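You operate a simulated robot arm through the tools that you are given. There is no shell and no other tool. Be economical: measure what you need, move in short steps, check, and stop when the job is done.

You run a simulated two-armed robot. Do the job below in one go: nothing can be reset, and whatever is moved stays where it is left.

## Task
Adjust the filler's dose to 160 ml and fill the plain jar.
Fine: turn the brown wheel first; jar in the ring, fill drawer shut, start, wait for FILLED. Set down upright: plain jar.
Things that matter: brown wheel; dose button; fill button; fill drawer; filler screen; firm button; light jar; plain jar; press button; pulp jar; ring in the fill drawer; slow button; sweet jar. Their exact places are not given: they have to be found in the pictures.

Only the result counts: the job must be done as asked and must still hold three seconds after the hand-in. Knocking over, shifting, dropping, spilling or breaking anything else fails it.

## Robot
Two 7-joint arms with three-finger grippers on one trunk, on a base that drives. Base frame: it is fixed to the floor where the robot stands at the start and does not move with it; the origin is under the middle of the robot, x ahead of it, y to its left, z up. Units: cm, degrees, N and s.
The left shoulder is at the start at [3, 12.4, 105.8], the right one opposite. With the tool pointing down near the work surface each hand reaches from about 10 to 78 cm from the robot's upright axis, wherever it stands, measured 20 degrees to its own side. Places, roughly: brown wheel [80, 0, 100]; dose button [70, -30, 120]; fill button [80, -10, 120]; fill drawer [60, -20, 90]; filler screen [100, -30, 130]; firm button [70, -60, 120]; press button [70, -50, 120]; ring in the fill drawer [60, -20, 90]; slow button [80, -20, 120]. Payload 2.2 kg a hand.
The tool frame of a hand sits at the grasp point between the pads (the TCP): z along the fingers, y along the line on which they close. The tips reach 2.8 cm beyond it. The gripper opens to 10.2 cm. The gripper's body begins 7.1 cm behind the TCP.
Orientation is told as [roll, pitch, yaw] about the base's x, y, z axes, in that order, counted from this pose: with the fingers straight down and closing along the base's y, the tool's x points along the base's -x, its y along +y and its z along -z.

## Interface
- The arms move only by the tool servo_tool. It takes "left_targets", "right_targets" or both (then of equal length, played together; a hand with none holds still); each is a list of rows, each an object (a shift or turn left out is 0, a gripper value left out holds the last) with "grip": the opening, from 0 (shut) to 1 (fully open); "travel": the shift along the base's x, y, z in units of 20 mm (1.0 is 20 mm), a list of three; "turn": the turn, a rotation vector about the base's x, y, z in units of 4 degrees (1.0 is 4 degrees), a list of three. In form: [{"grip": grip, "travel": [tx, ty, tz], "turn": [ax, ay, az]}, ...]. A call has 1 to 10 rows; each row shifts and turns the commanded pose from where the row before left it. A call with a number of a shift or a turn outside -1 to 1 is refused whole. Each row takes 0.2 s and may step no farther than 5 cm and 8.6 degrees from the row before; otherwise, or with a gripper value out of range, the whole call is refused. Where a pose cannot be reached the arm comes as near as it can. A force on the tool above 40 N (or 10 N above the force at the start of the call, whichever is more), or a blocked arm, ends the call early, and 0.2 s more pass. The fingers move at their own pace and stop on an object; they squeeze with about 40 N. The grip force told is the motor's: it shows also when the fingers shut on nothing. Time passes only in rows, and 0.2 s behind the last, so rows that do not move let the fingers close. The reply holds the time, the measured pose of the TCP, the force on the tool along the base axes, the opening and the grip force, in the units named above and with some noise, with the torque about the TCP (base axes, N m) and any sound that the robot's microphone picked up, and new pictures: "show" is both (left out), scene, wrist or none (wrist: the cameras of the hands that moved).
- Cameras (640 x 400 px; columns grow to the right, rows downward): "scene" is now at [4, -0.83, 177.62]; the picture's right is [-0.04, -1.00, 0.00], its down [-0.68, 0.02, -0.74] and it looks along [0.74, -0.03, -0.68] (base axes); focal length 267 px, centre (320, 200). "left" rides on the left gripper at [7.2, 3.8, -8.6] in its tool frame; the picture's right is [-0.47, 0.89, 0.00], its down [-0.60, -0.32, -0.73] and it looks along [-0.65, -0.34, 0.68] (tool axes); focal length 256 px, centre (320, 200). "right" rides on the right gripper at [6.9, 4.4, -8.6] in its tool frame; the picture's right is [-0.53, 0.85, 0.00], its down [-0.58, -0.36, -0.73] and it looks along [-0.62, -0.39, 0.68] (tool axes); focal length 256 px, centre (320, 200).
- move_column(by): slides the trunk up (or, below 0, down) by that many cm; the arms and the scene camera ride with it, the base frame stays. It gives what a move gives, with no picture.
- steer(legs): drives the robot by 1 to 6 legs, each [ahead, left, turn to the left] in cm, cm and degrees, along the robot's own axes; the way and the turn of a leg run together, so that a leg with both is an arc; at most 150 cm and 180 degrees a leg. The arms and the cameras ride along, it lands a little off, and it stops where it bumps. It gives what a move gives, and a new picture of the scene camera.
- head_to(pan, tilt): turns the head with the scene camera to pan (to the left, within 143 degrees either way) and tilt (down, from -29 to 69), counted from straight ahead of the robot. It gives what a move gives, and a new picture of the scene camera.
- probe_pixels(camera, pixels): there is no depth. For up to 12 entries [column, row, z] of the newest picture of that camera ("zoom" is the newest enlarged one), the place [x, y] in the base frame at which the ray of that pixel passes the height z, good to about 0.2 cm, but the place of the scene camera against the robot may be out by one fixed shift of up to 2.5 cm in any direction. The clock stands still meanwhile.
- zoom(camera, box): a new picture of the part [left, top, right, bottom] of that camera's present view, enlarged. The clock stands still meanwhile.
- job_done(): hands the job in; it is judged then, once.

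Work in short steps. Measure before you move; look again where a grasp or a placing could have gone wrong, and mend it. You have 80 turns and 260 pictures in all, those below and enlarged ones among them. Open the grippers and draw the arms clear of the work before you hand the job in, unless the task says otherwise; then end with one line.

The tools are called by a JSON object that holds its "method" and its "body". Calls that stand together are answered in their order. servo_tool: Moves the arms, as the interface text tells. Its arguments: {"type":"object","properties":{"left_targets":{"type":"array","items":{"type":"object","properties":{"grip":{"type":"number"},"travel":{"type":"array","items":{"type":"number"}},"turn":{"type":"array","items":{"type":"number"}}}}},"right_targets":{"type":"array","items":{"type":"object","properties":{"grip":{"type":"number"},"travel":{"type":"array","items":{"type":"number"}},"turn":{"type":"array","items":{"type":"number"}}}}},"show":{"type":"string","enum":["both","scene","wrist","none"]}},"required":[]} The other tools are called the same way: move_column (by) slides the trunk up or down; steer (legs) drives the base; head_to (pan, tilt) turns the head that bears the scene camera; probe_pixels (camera, pixels) gives the place at which the rays of pixels pass given heights; zoom (camera, box) takes an enlarged picture of a part of a camera's view; job_done () hands the job in.

At the start:

```text
clock: 0.0
left_position: [40.13, 12.08, 152.28]
left_orientation: [0.0, 0.0, 0.0]
left_wrist_force: [-0.4, -0.3, 0.6]
left_ft_torque: [-0.01, -0.02, 0.0]
left_width: 10.19
left_gripper_force: 0.0
right_position: [40.06, -28.96, 145.92]
right_orientation: [0.0, 0.0, -0.1]
right_wrist_force: [0.1, -0.1, 0.9]
right_ft_torque: [-0.02, 0.0, 0.01]
right_width: 10.2
right_gripper_force: 0.1
trunk travel left (down, up): [-30.0, 24.0]
robot x, y, heading: [0.01, -0.16, 0.1]
head pan, tilt: [-2.1, 42.6]
```

scene: 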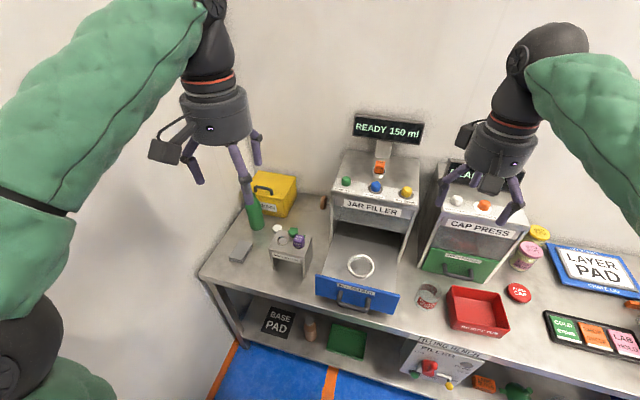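
right: 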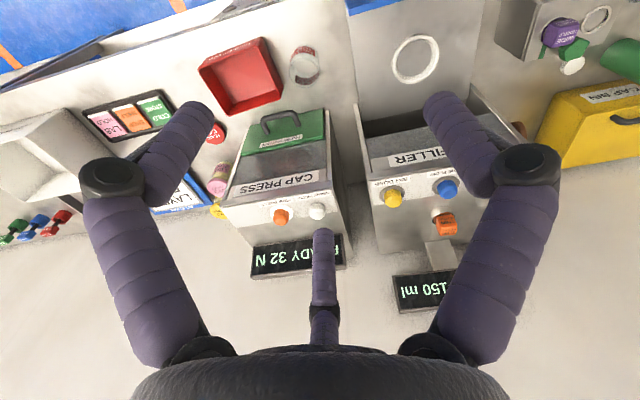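
left: 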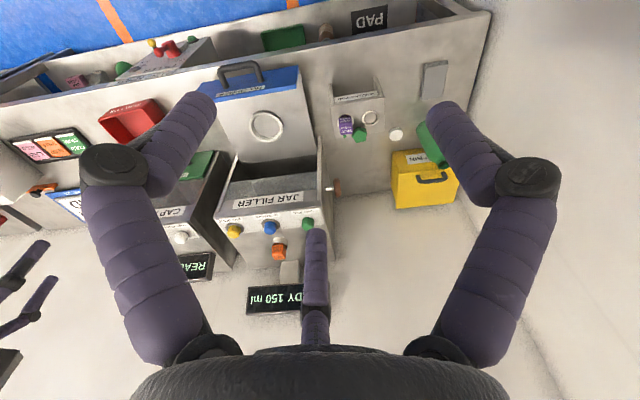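

The scene shows the filler at about (370,200) with its drawer open, and the screen reading READY 150 ml. I'll zoom in for the labels.

{"method": "zoom", "body": {"camera": "scene", "box": [300, 100, 460, 200]}}

{"method": "zoom", "body": {"camera": "scene", "box": [300, 200, 460, 300]}}

{"method": "zoom", "body": {"camera": "scene", "box": [400, 220, 600, 345]}}

{"method": "zoom", "body": {"camera": "scene", "box": [220, 170, 380, 270]}}

```text
4.00 times, centred on (380, 150) of scene
```

zoom: 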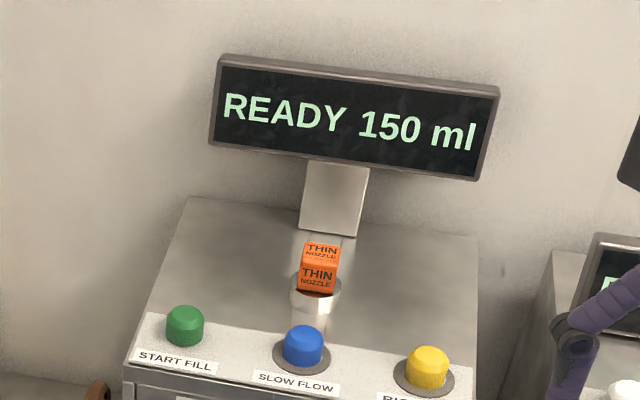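

```text
4.00 times, centred on (380, 250) of scene
```

zoom: 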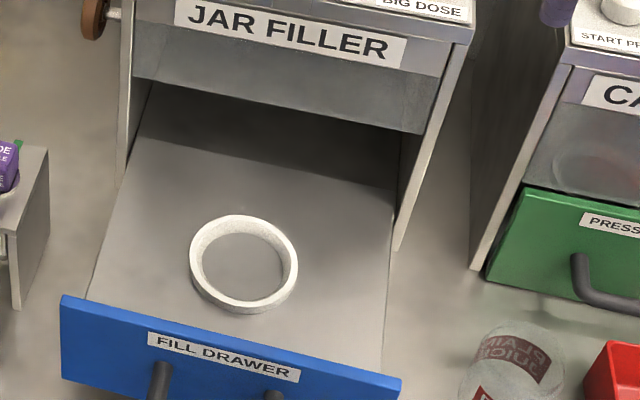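

```text
3.20 times, centred on (500, 282) of scene
```

zoom: 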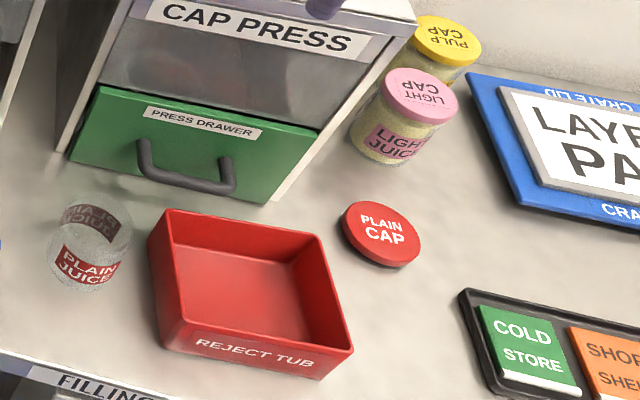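

```text
4.00 times, centred on (300, 220) of scene
```

zoom: 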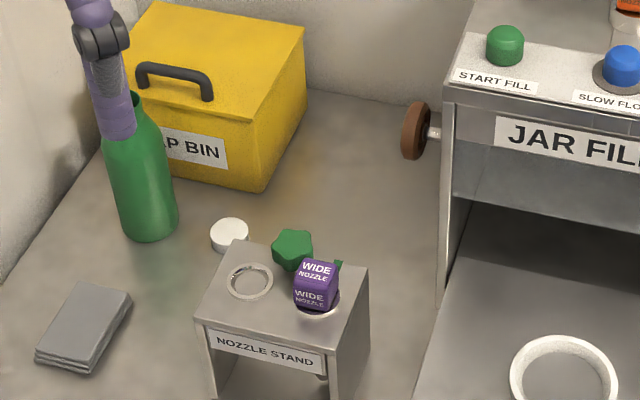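

Next I zoom the wrist views to get accurate stereo on the wheel, buttons, ring and jar.

{"method": "zoom", "body": {"camera": "left", "box": [220, 90, 380, 190]}}

{"method": "zoom", "body": {"camera": "left", "box": [210, 170, 370, 270]}}

{"method": "zoom", "body": {"camera": "right", "box": [200, 20, 360, 120]}}

{"method": "zoom", "body": {"camera": "right", "box": [360, 90, 552, 210]}}

```text
4.00 times, centred on (300, 140) of left
```

zoom: 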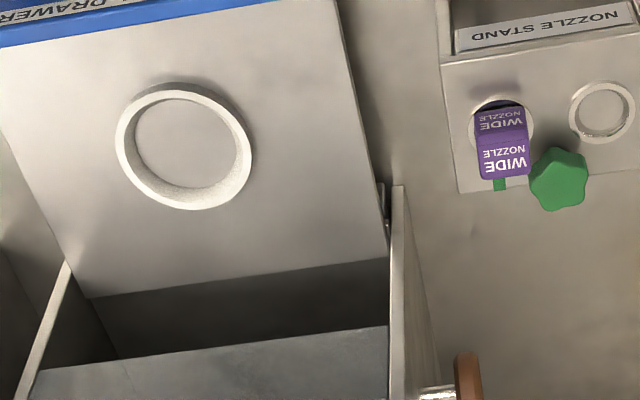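

```text
4.00 times, centred on (290, 220) of left
```

zoom: 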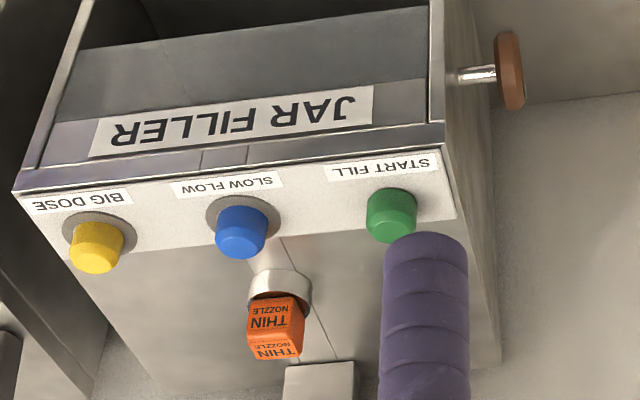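

```text
4.00 times, centred on (280, 70) of right
```

zoom: 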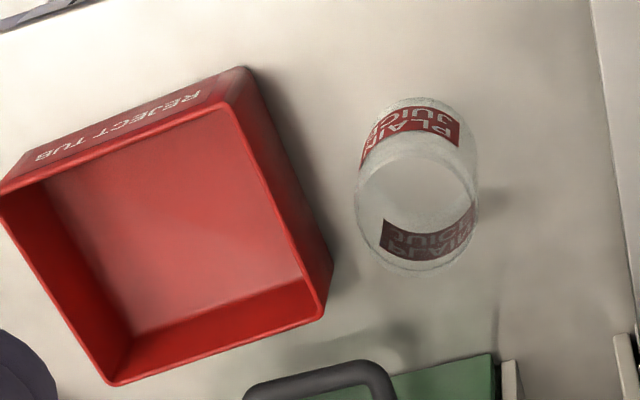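

```text
3.33 times, centred on (456, 150) of right
```

zoom: 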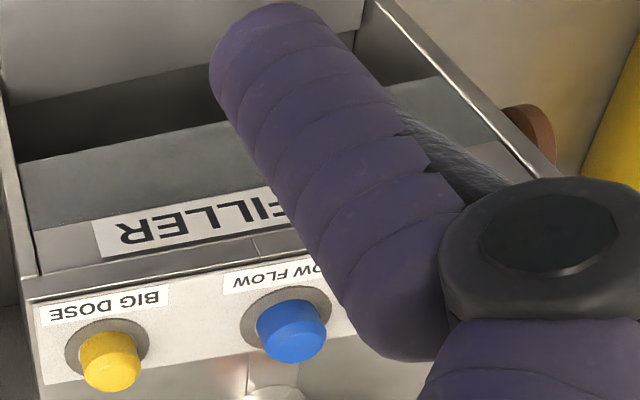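

I probe the same features from several cameras at candidate heights to triangulate.

{"method": "probe_pixels", "body": {"camera": "left", "pixels": [[337.3, 187.5, 105], [337.3, 187.5, 100], [270.5, 231, 120], [270.5, 231, 115], [234.3, 235.5, 120], [234.3, 235.5, 115], [308, 227, 120], [308, 227, 115], [266, 127, 95], [266, 127, 85]]}}

{"method": "probe_pixels", "body": {"camera": "right", "pixels": [[519, 130.5, 105], [519, 130.5, 100], [449.1, 193.5, 120], [449.1, 193.5, 115], [393.6, 202.8, 120], [393.6, 202.8, 115], [414, 59, 95], [414, 59, 85], [304, 74, 95], [304, 74, 90]]}}

{"method": "probe_pixels", "body": {"camera": "scene", "pixels": [[323.8, 202.5, 105], [323.8, 202.5, 100], [376, 185, 120], [376, 185, 115], [407, 190, 120], [407, 190, 115], [346.5, 180, 120], [346.5, 180, 115], [361, 265, 95], [361, 265, 85], [429, 288, 95], [429, 288, 90]]}}

```text
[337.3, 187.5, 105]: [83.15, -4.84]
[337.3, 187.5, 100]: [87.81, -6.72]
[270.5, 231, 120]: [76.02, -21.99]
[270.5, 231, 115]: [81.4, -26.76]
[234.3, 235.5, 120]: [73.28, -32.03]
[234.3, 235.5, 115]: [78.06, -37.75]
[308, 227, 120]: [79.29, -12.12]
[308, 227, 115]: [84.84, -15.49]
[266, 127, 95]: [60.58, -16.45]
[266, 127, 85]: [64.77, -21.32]
```

```text
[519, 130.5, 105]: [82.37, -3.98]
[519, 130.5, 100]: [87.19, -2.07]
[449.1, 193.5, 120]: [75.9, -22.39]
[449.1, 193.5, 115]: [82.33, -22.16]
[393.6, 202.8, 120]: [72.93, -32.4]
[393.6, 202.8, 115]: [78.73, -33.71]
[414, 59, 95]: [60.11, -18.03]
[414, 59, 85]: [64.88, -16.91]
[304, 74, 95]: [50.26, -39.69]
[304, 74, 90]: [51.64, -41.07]
```

```text
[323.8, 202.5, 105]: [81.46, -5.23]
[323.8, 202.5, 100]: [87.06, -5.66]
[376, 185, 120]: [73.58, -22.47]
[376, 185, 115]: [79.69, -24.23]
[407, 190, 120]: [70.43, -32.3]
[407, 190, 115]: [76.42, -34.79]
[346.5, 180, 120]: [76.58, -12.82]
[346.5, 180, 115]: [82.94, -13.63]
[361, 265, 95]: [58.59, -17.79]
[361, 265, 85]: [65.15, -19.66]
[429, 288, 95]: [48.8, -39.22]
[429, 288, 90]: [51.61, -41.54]
```

Buttons: green ≈(79.3,-12.1), blue ≈(75.8,-22.1) and yellow ≈(73,-32), all at z≈120. Ring ≈(61.5,-17.7,92.4), wheel ≈(82,-4.4,106). The station is yawed by about -17°. Now I'll find the bench edge and the table height.

{"method": "probe_pixels", "body": {"camera": "scene", "pixels": [[203, 278, 87], [400, 327, 87], [460, 347, 87], [231, 339, 70], [330, 297, 87], [395, 310, 87]]}}

{"method": "zoom", "body": {"camera": "scene", "box": [180, 240, 500, 400]}}

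{"method": "zoom", "body": {"camera": "right", "box": [200, 230, 480, 330]}}

```text
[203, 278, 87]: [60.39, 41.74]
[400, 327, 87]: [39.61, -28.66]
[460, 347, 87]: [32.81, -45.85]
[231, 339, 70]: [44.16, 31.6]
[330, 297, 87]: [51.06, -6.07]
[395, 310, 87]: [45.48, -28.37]
```

```text
2.00 times, centred on (340, 320) of scene
```

zoom: 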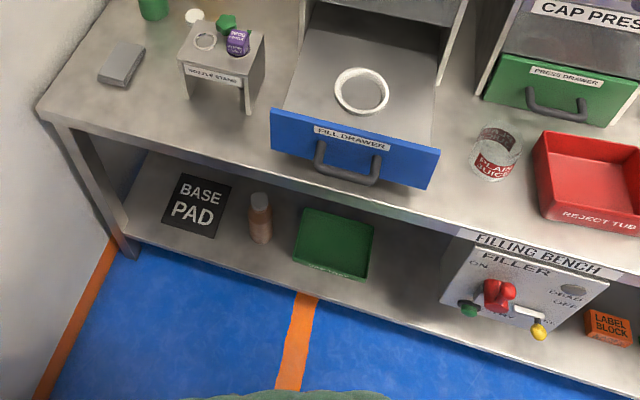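

```text
2.29 times, centred on (340, 280) of right
```

zoom: 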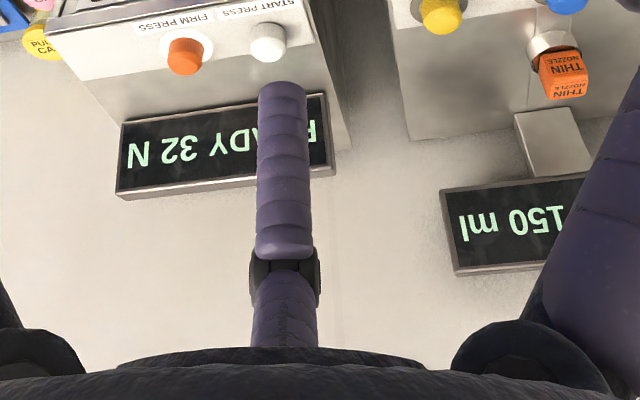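

The station is yawed about -17.5°, so I turn the robot to face it squarely and drive a little nearer to bring the wheel within reach.

{"method": "steer", "body": {"legs": [[0, 0, -17.5], [12, 0, 0]]}}

```text
clock: 2.2
left_position: [53.18, -4.13, 152.25]
left_orientation: [0.0, 0.0, -17.5]
left_wrist_force: [0.0, -0.6, 0.0]
left_ft_torque: [0.03, 0.03, 0.01]
left_width: 10.24
left_gripper_force: 0.1
right_position: [40.86, -43.23, 145.97]
right_orientation: [0.0, 0.2, -17.5]
right_wrist_force: [0.2, 0.2, 0.1]
right_ft_torque: [0.0, -0.02, 0.04]
right_width: 10.18
right_gripper_force: 0.2
trunk travel left (down, up): [-30.0, 24.0]
robot x, y, heading: [11.61, -3.57, -17.6]
head pan, tilt: [-2.1, 42.6]
```

scene: 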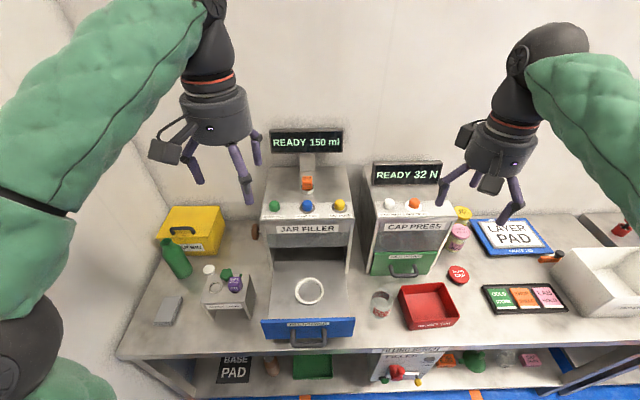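

Well aligned, and the bench looks square. A null row will refresh both wrist views.

{"method": "servo_tool", "body": {"left_targets": [{"grip": 1}], "right_targets": [{"grip": 1}], "show": "wrist"}}

{"method": "zoom", "body": {"camera": "scene", "box": [150, 180, 310, 280]}}

```text
clock: 2.6
left_position: [53.05, -4.08, 152.33]
left_orientation: [0.0, -0.1, -17.5]
left_wrist_force: [-0.6, -1.1, -0.1]
left_ft_torque: [-0.04, 0.0, 0.03]
left_width: 10.19
left_gripper_force: 0.2
right_position: [40.59, -43.19, 146.11]
right_orientation: [0.0, -0.2, -17.4]
right_wrist_force: [-0.5, -0.1, 0.0]
right_ft_torque: [0.0, 0.0, 0.01]
right_width: 10.22
right_gripper_force: 0.1
trunk travel left (down, up): [-30.0, 24.0]
robot x, y, heading: [11.17, -3.69, -17.6]
head pan, tilt: [-2.1, 42.6]
```

right: 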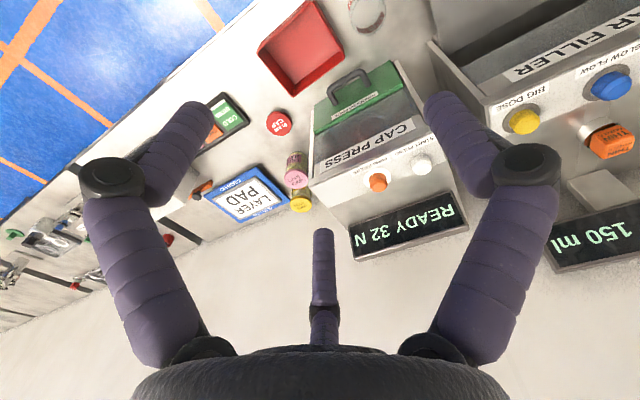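
left: 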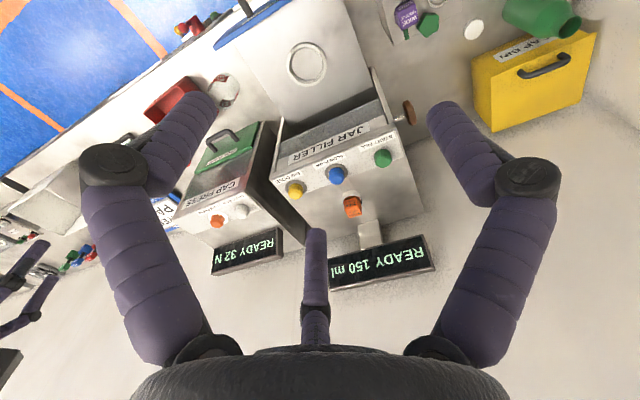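

```text
4.00 times, centred on (230, 230) of scene
```

zoom: 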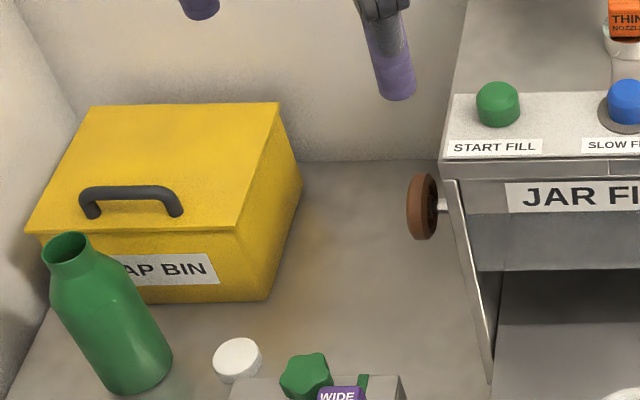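

Zoom on the wheel and bin in the left wrist view, and on the jar in both wrist views.

{"method": "zoom", "body": {"camera": "left", "box": [340, 70, 500, 170]}}

{"method": "zoom", "body": {"camera": "left", "box": [150, 50, 310, 150]}}

{"method": "zoom", "body": {"camera": "scene", "box": [340, 270, 420, 320]}}

```text
4.00 times, centred on (420, 120) of left
```

zoom: 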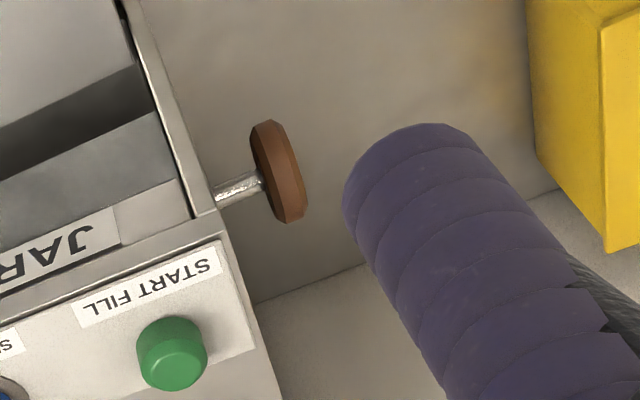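

```text
4.00 times, centred on (230, 100) of left
```

zoom: 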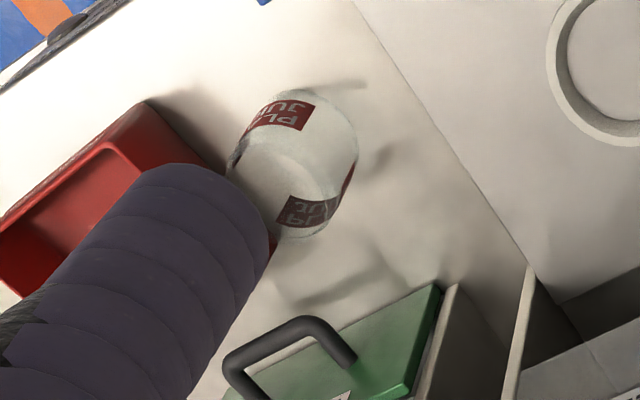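

```text
8.00 times, centred on (380, 295) of scene
```

zoom: 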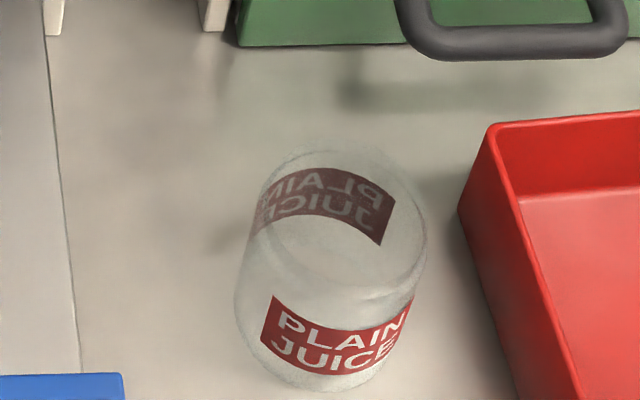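

Probing the wheel, bin, jar top and bottom from the left and scene cameras.

{"method": "probe_pixels", "body": {"camera": "left", "pixels": [[410.3, 113, 106], [410.3, 113, 103], [394, 117.5, 106], [408, 124.5, 106], [413.5, 101, 106], [336, 172, 120], [296, 188, 120], [382, 156, 120], [306, 63, 92.4]]}}

{"method": "probe_pixels", "body": {"camera": "scene", "pixels": [[255.5, 231.5, 106], [255.5, 231.5, 103], [209, 238, 97], [217, 255, 87], [382.9, 296.5, 95], [380.3, 310.8, 87], [275, 205, 120], [307, 206, 120], [340, 205, 120], [309, 291, 92.4], [166.5, 241, 105], [339, 334, 90]]}}

```text
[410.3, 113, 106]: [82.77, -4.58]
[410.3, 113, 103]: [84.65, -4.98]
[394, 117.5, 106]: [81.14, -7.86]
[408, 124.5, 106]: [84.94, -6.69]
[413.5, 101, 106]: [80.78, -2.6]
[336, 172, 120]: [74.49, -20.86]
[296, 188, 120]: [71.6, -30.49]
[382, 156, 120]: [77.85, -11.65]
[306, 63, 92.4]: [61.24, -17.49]
```

```text
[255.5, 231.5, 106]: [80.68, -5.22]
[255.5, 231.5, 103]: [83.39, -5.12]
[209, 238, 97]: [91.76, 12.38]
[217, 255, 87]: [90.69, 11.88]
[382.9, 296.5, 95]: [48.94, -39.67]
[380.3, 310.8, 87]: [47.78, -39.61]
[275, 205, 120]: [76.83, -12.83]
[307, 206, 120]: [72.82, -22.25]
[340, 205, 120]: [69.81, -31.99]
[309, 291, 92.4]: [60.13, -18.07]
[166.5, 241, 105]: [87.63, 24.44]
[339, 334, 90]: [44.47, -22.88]
```

The wheel triangulates to about (83.5,-4.6,104.5) with its axle along the station's lateral direction. I'll approach it with the left hand from the front and above, the tool pitched, so the fingers can pinch the disc's rim. This first call descends, shifts left and pitches.

{"method": "servo_tool", "body": {"left_targets": [{"grip": 0.45, "travel": [0.13, 0.41, -1], "turn": [-0.302, -0.953, 0]}, {"travel": [0.13, 0.41, -1], "turn": [-0.302, -0.953, 0]}, {"travel": [0.13, 0.41, -1], "turn": [-0.302, -0.953, 0]}, {"travel": [0.13, 0.41, -1], "turn": [-0.302, -0.953, 0]}, {"travel": [0.13, 0.41, -1], "turn": [-0.302, -0.953, 0]}, {"travel": [0.13, 0.41, -1], "turn": [-0.302, -0.953, 0]}, {"travel": [0.13, 0.41, -1], "turn": [-0.302, -0.953, 0]}, {"travel": [0.13, 0.41, -1], "turn": [-0.302, -0.953, 0]}, {"travel": [0.13, 0.41, -1], "turn": [-0.302, -0.953, 0]}, {"travel": [0.13, 0.41, -1], "turn": [-0.302, -0.953, 0]}], "show": "both"}}

```text
clock: 4.8
left_position: [55.75, 4.1, 132.51]
left_orientation: [0.0, -40.0, -17.4]
left_wrist_force: [-0.1, 0.4, -0.7]
left_ft_torque: [0.02, -0.01, 0.0]
left_width: 4.6
left_gripper_force: 0.1
right_position: [40.62, -43.15, 146.09]
right_orientation: [0.0, 0.0, -17.5]
right_wrist_force: [-1.2, -0.3, 0.7]
right_ft_torque: [0.0, -0.04, -0.04]
right_width: 10.19
right_gripper_force: 0.0
trunk travel left (down, up): [-30.0, 24.0]
robot x, y, heading: [11.49, -3.58, -17.5]
head pan, tilt: [-2.1, 42.6]
```

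scene: 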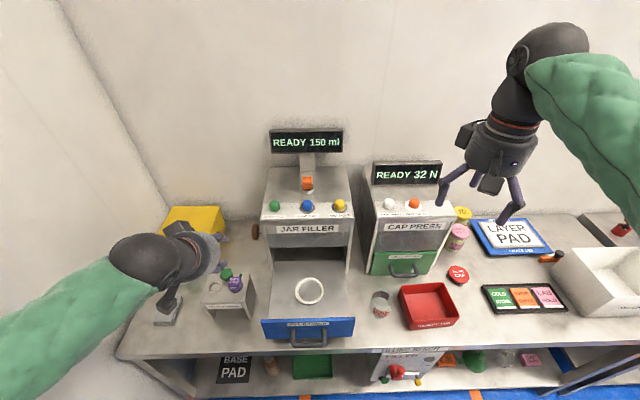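
left: 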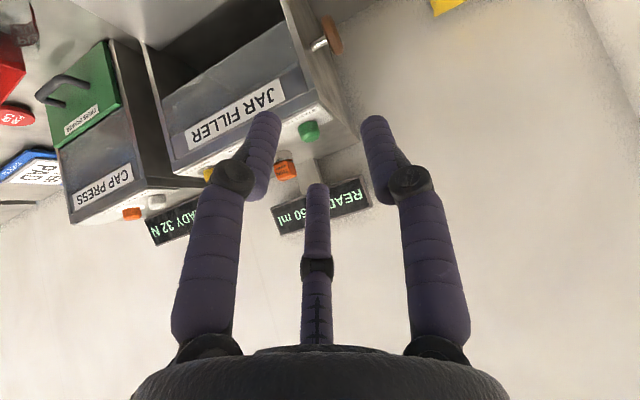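

The wheel is at (332,35) in the left view. I zoom there and probe for a second baseline.

{"method": "zoom", "body": {"camera": "left", "box": [260, 0, 420, 100]}}

```text
4.00 times, centred on (340, 50) of left
```

zoom: 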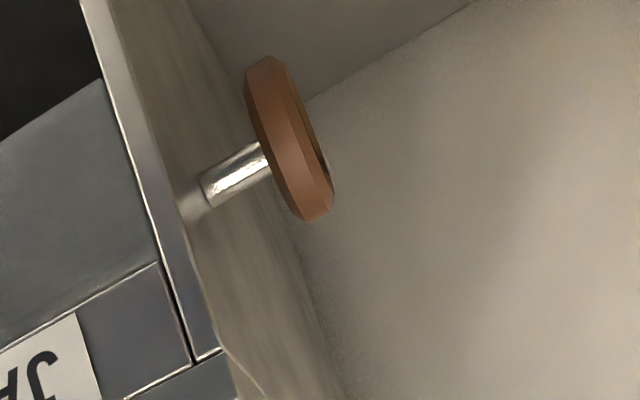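

{"method": "probe_pixels", "body": {"camera": "left", "pixels": [[332.5, 34.5, 106], [332.5, 34.5, 104], [332.5, 34.5, 102], [312, 47.5, 104], [336.5, 54.5, 106.5], [326, 14.5, 101.5]]}}

```text
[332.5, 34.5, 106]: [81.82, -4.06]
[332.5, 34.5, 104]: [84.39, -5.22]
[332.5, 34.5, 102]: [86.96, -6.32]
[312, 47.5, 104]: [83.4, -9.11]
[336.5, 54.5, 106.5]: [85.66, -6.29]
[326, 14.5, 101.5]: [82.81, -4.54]
```

The wheel refines to (83.65,-4.85,104.6) with R≈3 and 4 cm of axle clear of the panel. I close in along the front-top diagonal.

{"method": "servo_tool", "body": {"left_targets": [{"grip": 0.4, "travel": [0.95, -0.3, -1], "turn": [-0.15, -0.477, 0]}, {"travel": [0.95, -0.3, -1], "turn": [-0.15, -0.477, 0]}, {"travel": [0.95, -0.3, -1], "turn": [-0.15, -0.477, 0]}, {"travel": [0.95, -0.3, -1], "turn": [-0.15, -0.477, 0]}, {"travel": [0.95, -0.3, -1], "turn": [-0.15, -0.477, 0]}, {"travel": [0.95, -0.3, -1], "turn": [-0.15, -0.477, 0]}, {"travel": [0.95, -0.3, -1], "turn": [-0.15, -0.477, 0]}, {"travel": [0.95, -0.3, -1], "turn": [-0.15, -0.477, 0]}, {"travel": [0.95, -0.3, -1], "turn": [-0.15, -0.477, 0]}, {"travel": [0.95, -0.3, -1], "turn": [-0.15, -0.477, 0]}], "show": "both"}}

```text
clock: 7.0
left_position: [74.89, -1.98, 112.24]
left_orientation: [-0.2, -59.9, -17.2]
left_wrist_force: [0.5, 0.2, -0.5]
left_ft_torque: [-0.01, 0.04, 0.01]
left_width: 4.07
left_gripper_force: 0.1
right_position: [40.9, -43.29, 146.08]
right_orientation: [-0.1, 0.0, -17.4]
right_wrist_force: [-0.4, 0.5, -0.6]
right_ft_torque: [0.03, 0.0, -0.01]
right_width: 10.2
right_gripper_force: 0.0
trunk travel left (down, up): [-30.0, 24.0]
robot x, y, heading: [11.45, -3.73, -17.5]
head pan, tilt: [-2.1, 42.6]
```

scene: 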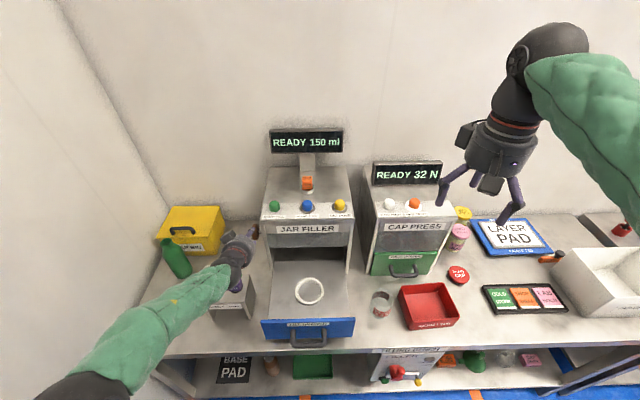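
left: 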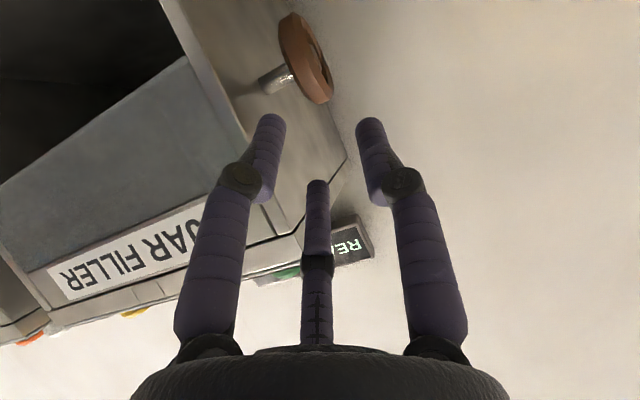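

I check the forearm's clearance over the nozzle stand.

{"method": "zoom", "body": {"camera": "scene", "box": [60, 210, 300, 360]}}

{"method": "probe_pixels", "body": {"camera": "left", "pixels": [[305, 56, 106], [305, 56, 104.5], [320, 61, 106], [265, 85, 104.5]]}}

```text
2.67 times, centred on (180, 285) of scene
```

zoom: 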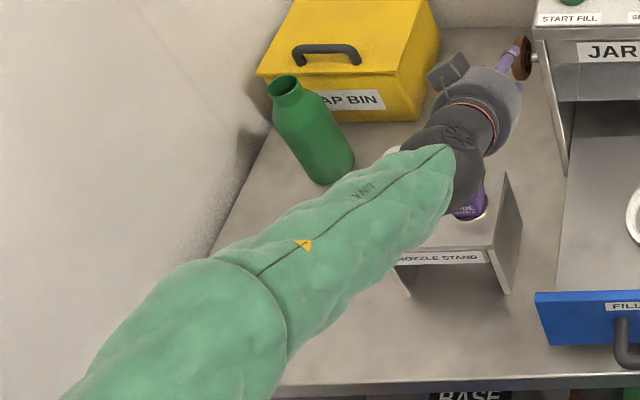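

```text
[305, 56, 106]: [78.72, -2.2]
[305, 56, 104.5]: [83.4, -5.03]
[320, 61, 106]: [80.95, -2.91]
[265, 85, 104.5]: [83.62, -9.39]
```

Measured positions agree: wheel (83.5,-5.0,104.5), hand v≈20.7, aligned. I move in to straddle the front-top rim, still open.

{"method": "servo_tool", "body": {"left_targets": [{"travel": [0.667, -0.211, -0.7]}, {"travel": [0.667, -0.211, -0.7]}, {"travel": [0.667, -0.211, -0.7]}, {"travel": [0.667, -0.211, -0.7]}], "show": "both"}}

```text
clock: 8.0
left_position: [79.97, -3.85, 106.54]
left_orientation: [0.0, -60.0, -17.7]
left_wrist_force: [-8.7, -5.7, 6.8]
left_ft_torque: [-0.07, -0.12, -0.53]
left_width: 4.49
left_gripper_force: 2.6
right_position: [40.58, -43.41, 146.04]
right_orientation: [0.1, 0.0, -17.5]
right_wrist_force: [0.8, 0.4, -0.8]
right_ft_torque: [0.02, 0.02, -0.01]
right_width: 10.17
right_gripper_force: 0.1
trunk travel left (down, up): [-30.0, 24.0]
robot x, y, heading: [10.99, -3.49, -17.6]
head pan, tilt: [-2.1, 42.6]
```

scene: 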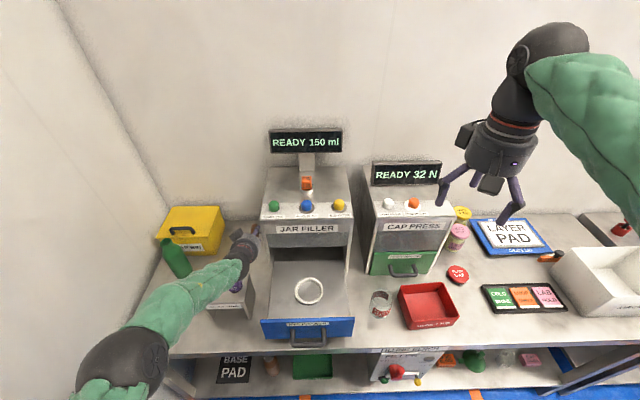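
left: 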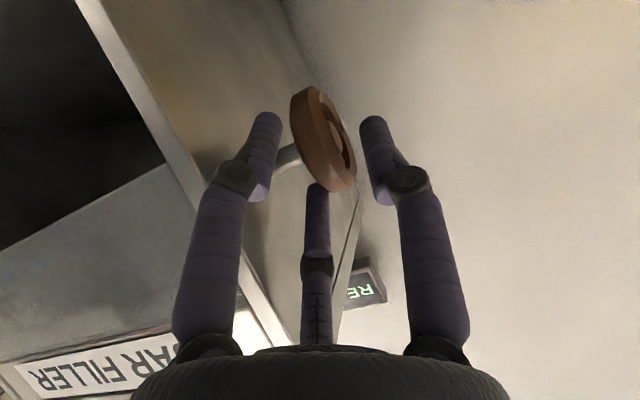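

Contact of about 12 N (a tip at the axle or hub) has opened the fingers slightly. I back off 0.8 cm along the tool and look.

{"method": "servo_tool", "body": {"left_targets": [{"travel": [-0.33, 0.105, 0.2]}, {}], "show": "wrist"}}

{"method": "zoom", "body": {"camera": "left", "box": [220, 70, 420, 195]}}

```text
clock: 8.6
left_position: [79.29, -3.65, 106.68]
left_orientation: [-0.1, -59.8, -17.7]
left_wrist_force: [-2.3, -11.9, -5.0]
left_ft_torque: [0.18, 0.15, -0.41]
left_width: 4.26
left_gripper_force: 1.4
right_position: [40.75, -43.43, 145.98]
right_orientation: [0.1, 0.0, -17.5]
right_wrist_force: [-0.6, 0.3, -0.7]
right_ft_torque: [0.02, 0.02, -0.01]
right_width: 10.18
right_gripper_force: 0.0
trunk travel left (down, up): [-30.0, 24.0]
robot x, y, heading: [11.62, -3.82, -17.5]
head pan, tilt: [-2.1, 42.6]
```

left: 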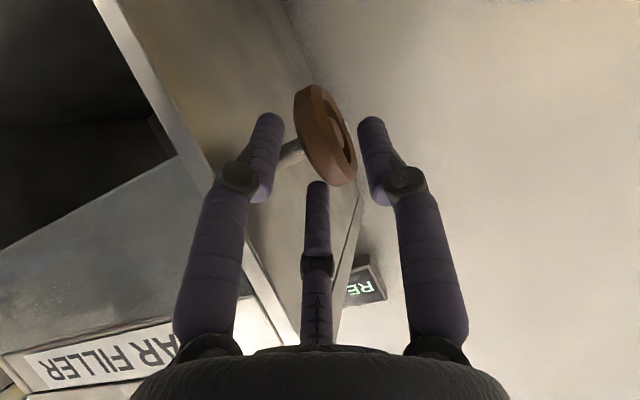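

```text
3.20 times, centred on (320, 132) of left
```

zoom: 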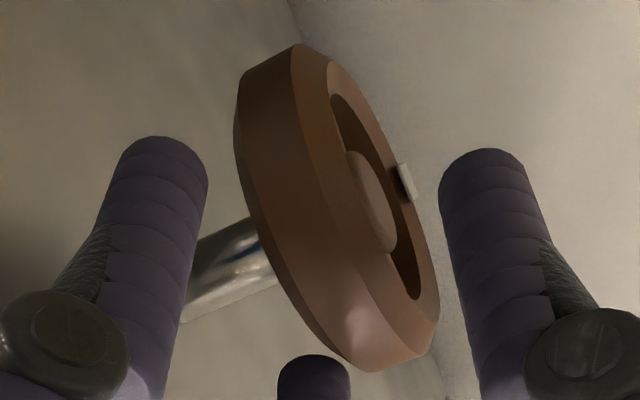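

The net force is about 12 N toward -v, so the wheel is pressing on the inner finger. I shift 0.6 cm toward the machine.

{"method": "servo_tool", "body": {"left_targets": [{"travel": [-0.09, -0.286, 0]}, {}], "show": "wrist"}}

```text
clock: 9.2
left_position: [79.32, -3.77, 107.16]
left_orientation: [-0.1, -60.2, -17.3]
left_wrist_force: [0.0, 0.8, 0.3]
left_ft_torque: [0.01, -0.02, -0.01]
left_width: 4.08
left_gripper_force: 0.1
right_position: [40.73, -43.34, 146.01]
right_orientation: [0.1, 0.0, -17.4]
right_wrist_force: [-0.2, 0.2, 0.4]
right_ft_torque: [0.0, -0.01, -0.04]
right_width: 10.19
right_gripper_force: 0.0
trunk travel left (down, up): [-30.0, 24.0]
robot x, y, heading: [11.57, -3.37, -17.4]
head pan, tilt: [-2.1, 42.6]
```

left: 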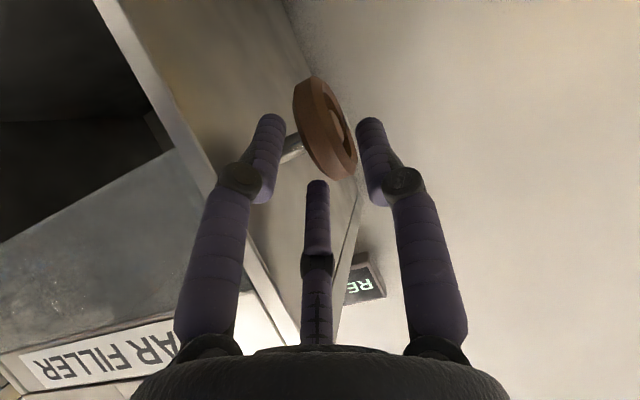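

Forces are zero now, so I close the fingers on the rim.

{"method": "servo_tool", "body": {"left_targets": [{"grip": 0}, {}, {}], "show": "wrist"}}

```text
clock: 10.0
left_position: [79.29, -4.13, 107.21]
left_orientation: [0.0, -60.3, -17.5]
left_wrist_force: [1.7, -4.5, 6.6]
left_ft_torque: [0.14, -0.42, -0.35]
left_width: 2.8
left_gripper_force: 45.5
right_position: [40.68, -43.3, 146.1]
right_orientation: [0.0, 0.1, -17.6]
right_wrist_force: [-1.2, 0.6, -0.4]
right_ft_torque: [0.0, 0.02, -0.01]
right_width: 10.2
right_gripper_force: 0.0
trunk travel left (down, up): [-30.0, 24.0]
robot x, y, heading: [11.24, -3.81, -17.5]
head pan, tilt: [-2.1, 42.6]
```

left: 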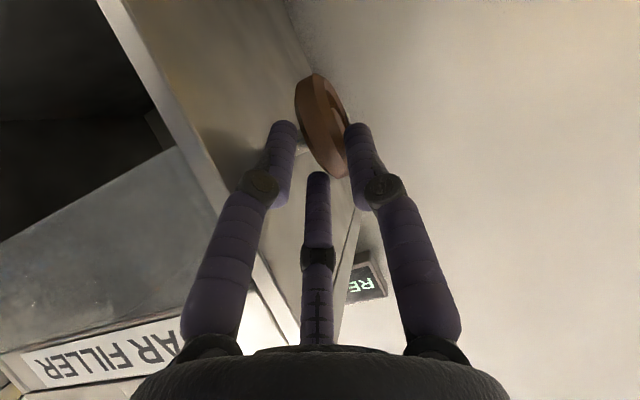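

Gripped at 45 N with a 2.8 cm opening. I turn the wheel 12° about its axle, front going down, and read the screen.

{"method": "servo_tool", "body": {"left_targets": [{"travel": [-0.081, 0.026, -0.155], "turn": [-0.3015, -0.9535, 0]}, {"travel": [-0.072, 0.023, -0.165], "turn": [-0.3015, -0.9535, 0]}, {"travel": [-0.062, 0.02, -0.17], "turn": [-0.3015, -0.9535, 0]}], "show": "both"}}

{"method": "zoom", "body": {"camera": "scene", "box": [230, 115, 390, 215]}}

```text
clock: 10.5
left_position: [79.14, -4.11, 107.28]
left_orientation: [1.0, -64.6, -17.3]
left_wrist_force: [-1.6, 13.5, 14.1]
left_ft_torque: [3.98, 6.61, -0.3]
left_width: 2.82
left_gripper_force: 45.3
left hand out of reach, approached as far as the arm can: row 1, 2
right_position: [40.71, -43.21, 146.08]
right_orientation: [0.1, 0.0, -17.2]
right_wrist_force: [-0.3, -0.6, -0.5]
right_ft_torque: [0.04, -0.03, -0.01]
right_width: 10.2
right_gripper_force: 0.0
trunk travel left (down, up): [-30.0, 24.0]
robot x, y, heading: [11.47, -3.65, -17.5]
head pan, tilt: [-2.1, 42.6]
stopped in row 2 (left hand): the force on the tool passed its limit at 49 N (the readings are from after the stop); the commanded pose is now the measured one
```

scene: 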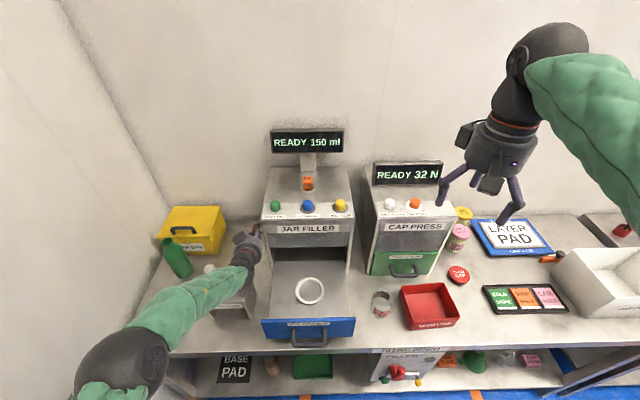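
left: 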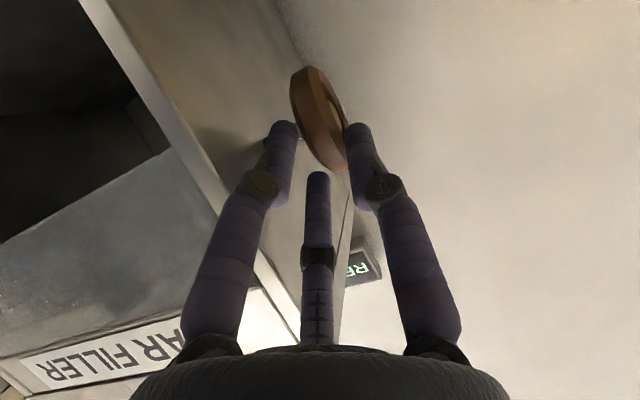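

```text
4.00 times, centred on (310, 165) of scene
```

zoom: 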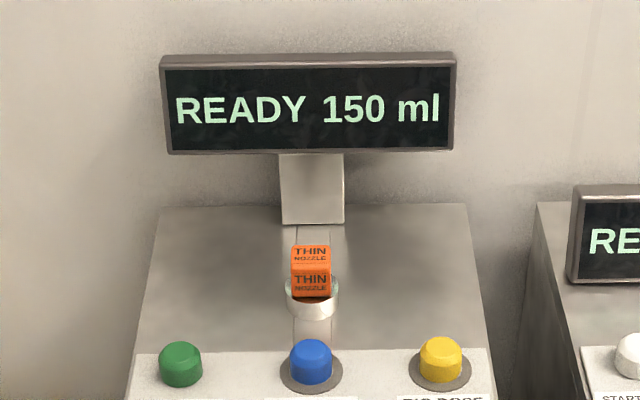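

That direction hits an arm limit and the screen is unchanged. I undo the tilt and turn the other way, front going up.

{"method": "servo_tool", "body": {"left_targets": [{"turn": [0.3015, 0.9535, 0]}, {"travel": [0.09, -0.029, 0.15], "turn": [0.3015, 0.9535, 0]}, {"travel": [0.1, -0.032, 0.145], "turn": [0.3015, 0.9535, 0]}, {"travel": [0.11, -0.035, 0.14], "turn": [0.3015, 0.9535, 0]}], "show": "both"}}

{"method": "zoom", "body": {"camera": "scene", "box": [230, 115, 390, 215]}}

```text
clock: 11.5
left_position: [79.98, -4.27, 108.39]
left_orientation: [1.1, -49.1, -17.1]
left_wrist_force: [3.0, 8.2, 18.7]
left_ft_torque: [0.48, -0.84, -0.3]
left_width: 2.83
left_gripper_force: 44.9
right_position: [40.72, -43.08, 146.08]
right_orientation: [0.0, -0.2, -17.3]
right_wrist_force: [0.0, 0.6, -0.8]
right_ft_torque: [-0.02, 0.01, 0.0]
right_width: 10.19
right_gripper_force: 0.0
trunk travel left (down, up): [-30.0, 24.0]
robot x, y, heading: [11.24, -3.65, -17.4]
head pan, tilt: [-2.1, 42.6]
```

scene: 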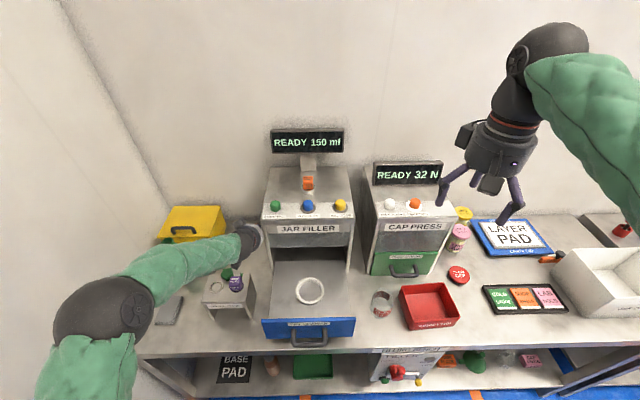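
left: 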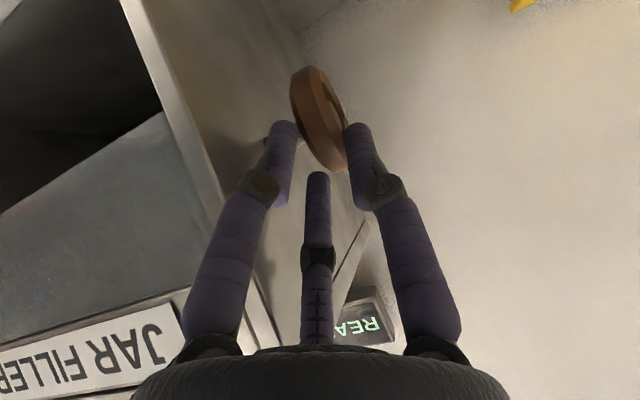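

```text
4.00 times, centred on (310, 165) of scene
```

zoom: 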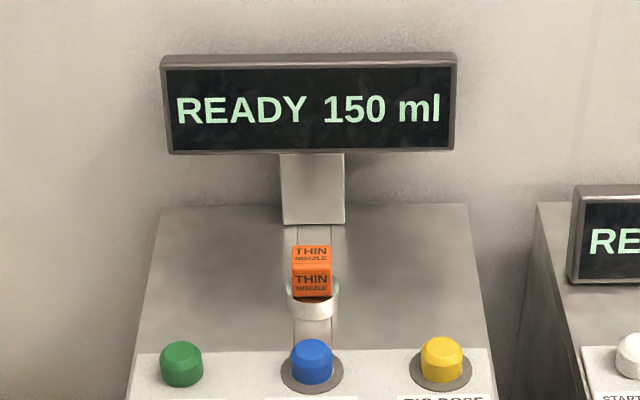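

The wheel follows the hand upward, but 150 ml remains. Before turning on, I check the machine's front edge for clearance.

{"method": "probe_pixels", "body": {"camera": "scene", "pixels": [[262, 221, 117], [262, 221, 115], [275, 205, 120.2], [340, 206, 120.2]]}}

{"method": "zoom", "body": {"camera": "scene", "box": [220, 190, 300, 240]}}

```text
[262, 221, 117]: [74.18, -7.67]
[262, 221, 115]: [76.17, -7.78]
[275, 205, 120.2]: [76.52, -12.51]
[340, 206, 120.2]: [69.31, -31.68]
```

```text
8.00 times, centred on (260, 215) of scene
```

zoom: 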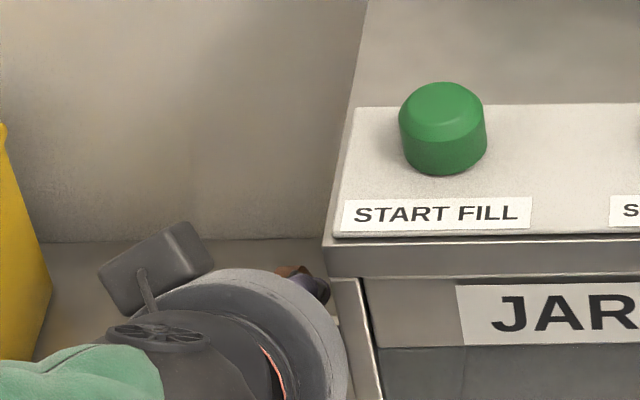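

The slab edge is at u≈76.4, so there is room for another 8°. I turn on and read the screen.

{"method": "servo_tool", "body": {"left_targets": [{"travel": [0.124, -0.039, 0.12], "turn": [0.3015, 0.9535, 0]}, {"travel": [0.138, -0.044, 0.11], "turn": [0.3015, 0.9535, 0]}], "show": "none"}}

{"method": "zoom", "body": {"camera": "scene", "box": [210, 120, 370, 250]}}

```text
clock: 12.1
left_position: [80.44, -4.35, 108.76]
left_orientation: [1.0, -41.0, -17.5]
left_wrist_force: [-0.3, 11.4, 17.4]
left_ft_torque: [-0.5, -2.78, -1.29]
left_width: 2.81
left_gripper_force: 45.1
right_position: [40.63, -42.9, 146.05]
right_orientation: [0.0, -0.1, -17.3]
right_wrist_force: [-0.2, 0.3, 0.1]
right_ft_torque: [-0.03, -0.01, 0.04]
right_width: 10.2
right_gripper_force: 0.0
trunk travel left (down, up): [-30.0, 24.0]
robot x, y, heading: [11.56, -3.38, -17.5]
head pan, tilt: [-2.1, 42.6]
```

```text
3.08 times, centred on (290, 185) of scene
```

zoom: 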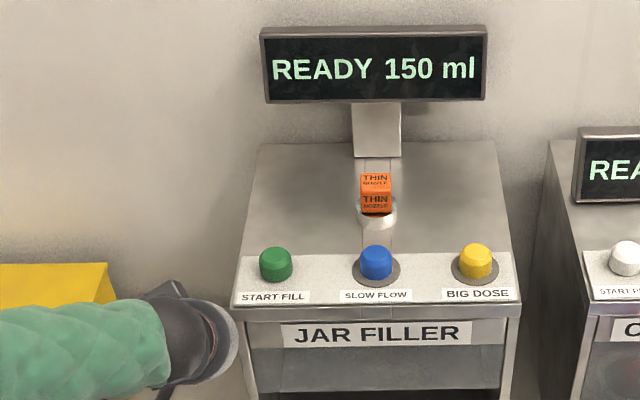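

Still 150. I open, back off along the tool, and look at the wheel's index mark to see whether it really turned.

{"method": "servo_tool", "body": {"left_targets": [{"grip": 0.42}, {}, {"travel": [-0.67, 0.21, 0.6]}, {"travel": [-0.67, 0.21, 0.3], "turn": [-0.3015, -0.9535, 0]}, {"travel": [-0.5, 0.16, 0], "turn": [-0.3015, -0.9535, 0]}], "show": "wrist"}}

{"method": "zoom", "body": {"camera": "left", "box": [240, 30, 400, 130]}}

{"method": "zoom", "body": {"camera": "scene", "box": [230, 200, 310, 250]}}

```text
clock: 13.3
left_position: [76.53, -3.48, 110.37]
left_orientation: [0.8, -48.8, -17.1]
left_wrist_force: [-1.1, 0.1, -0.3]
left_ft_torque: [-0.03, -0.01, 0.02]
left_width: 4.32
left_gripper_force: 0.0
right_position: [40.77, -43.17, 146.07]
right_orientation: [0.1, 0.0, -17.4]
right_wrist_force: [0.1, -0.6, -0.2]
right_ft_torque: [0.0, -0.04, -0.05]
right_width: 10.19
right_gripper_force: 0.0
trunk travel left (down, up): [-30.0, 24.0]
robot x, y, heading: [11.54, -3.56, -17.6]
head pan, tilt: [-2.1, 42.6]
```

left: 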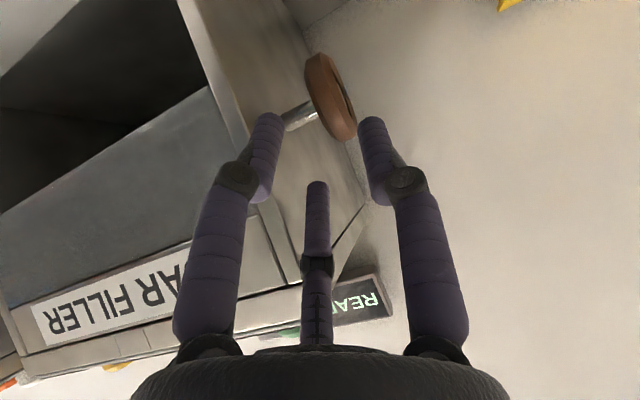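

```text
4.00 times, centred on (320, 80) of left
```

zoom: 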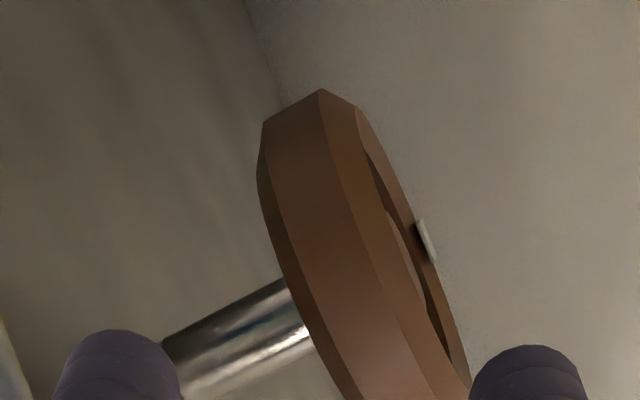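

```text
8.00 times, centred on (270, 225) of scene
```

zoom: 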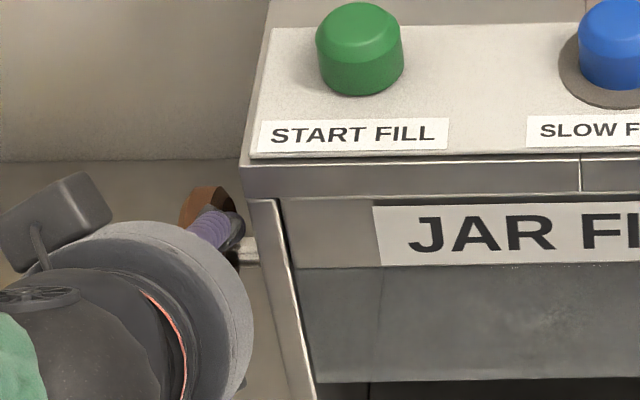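

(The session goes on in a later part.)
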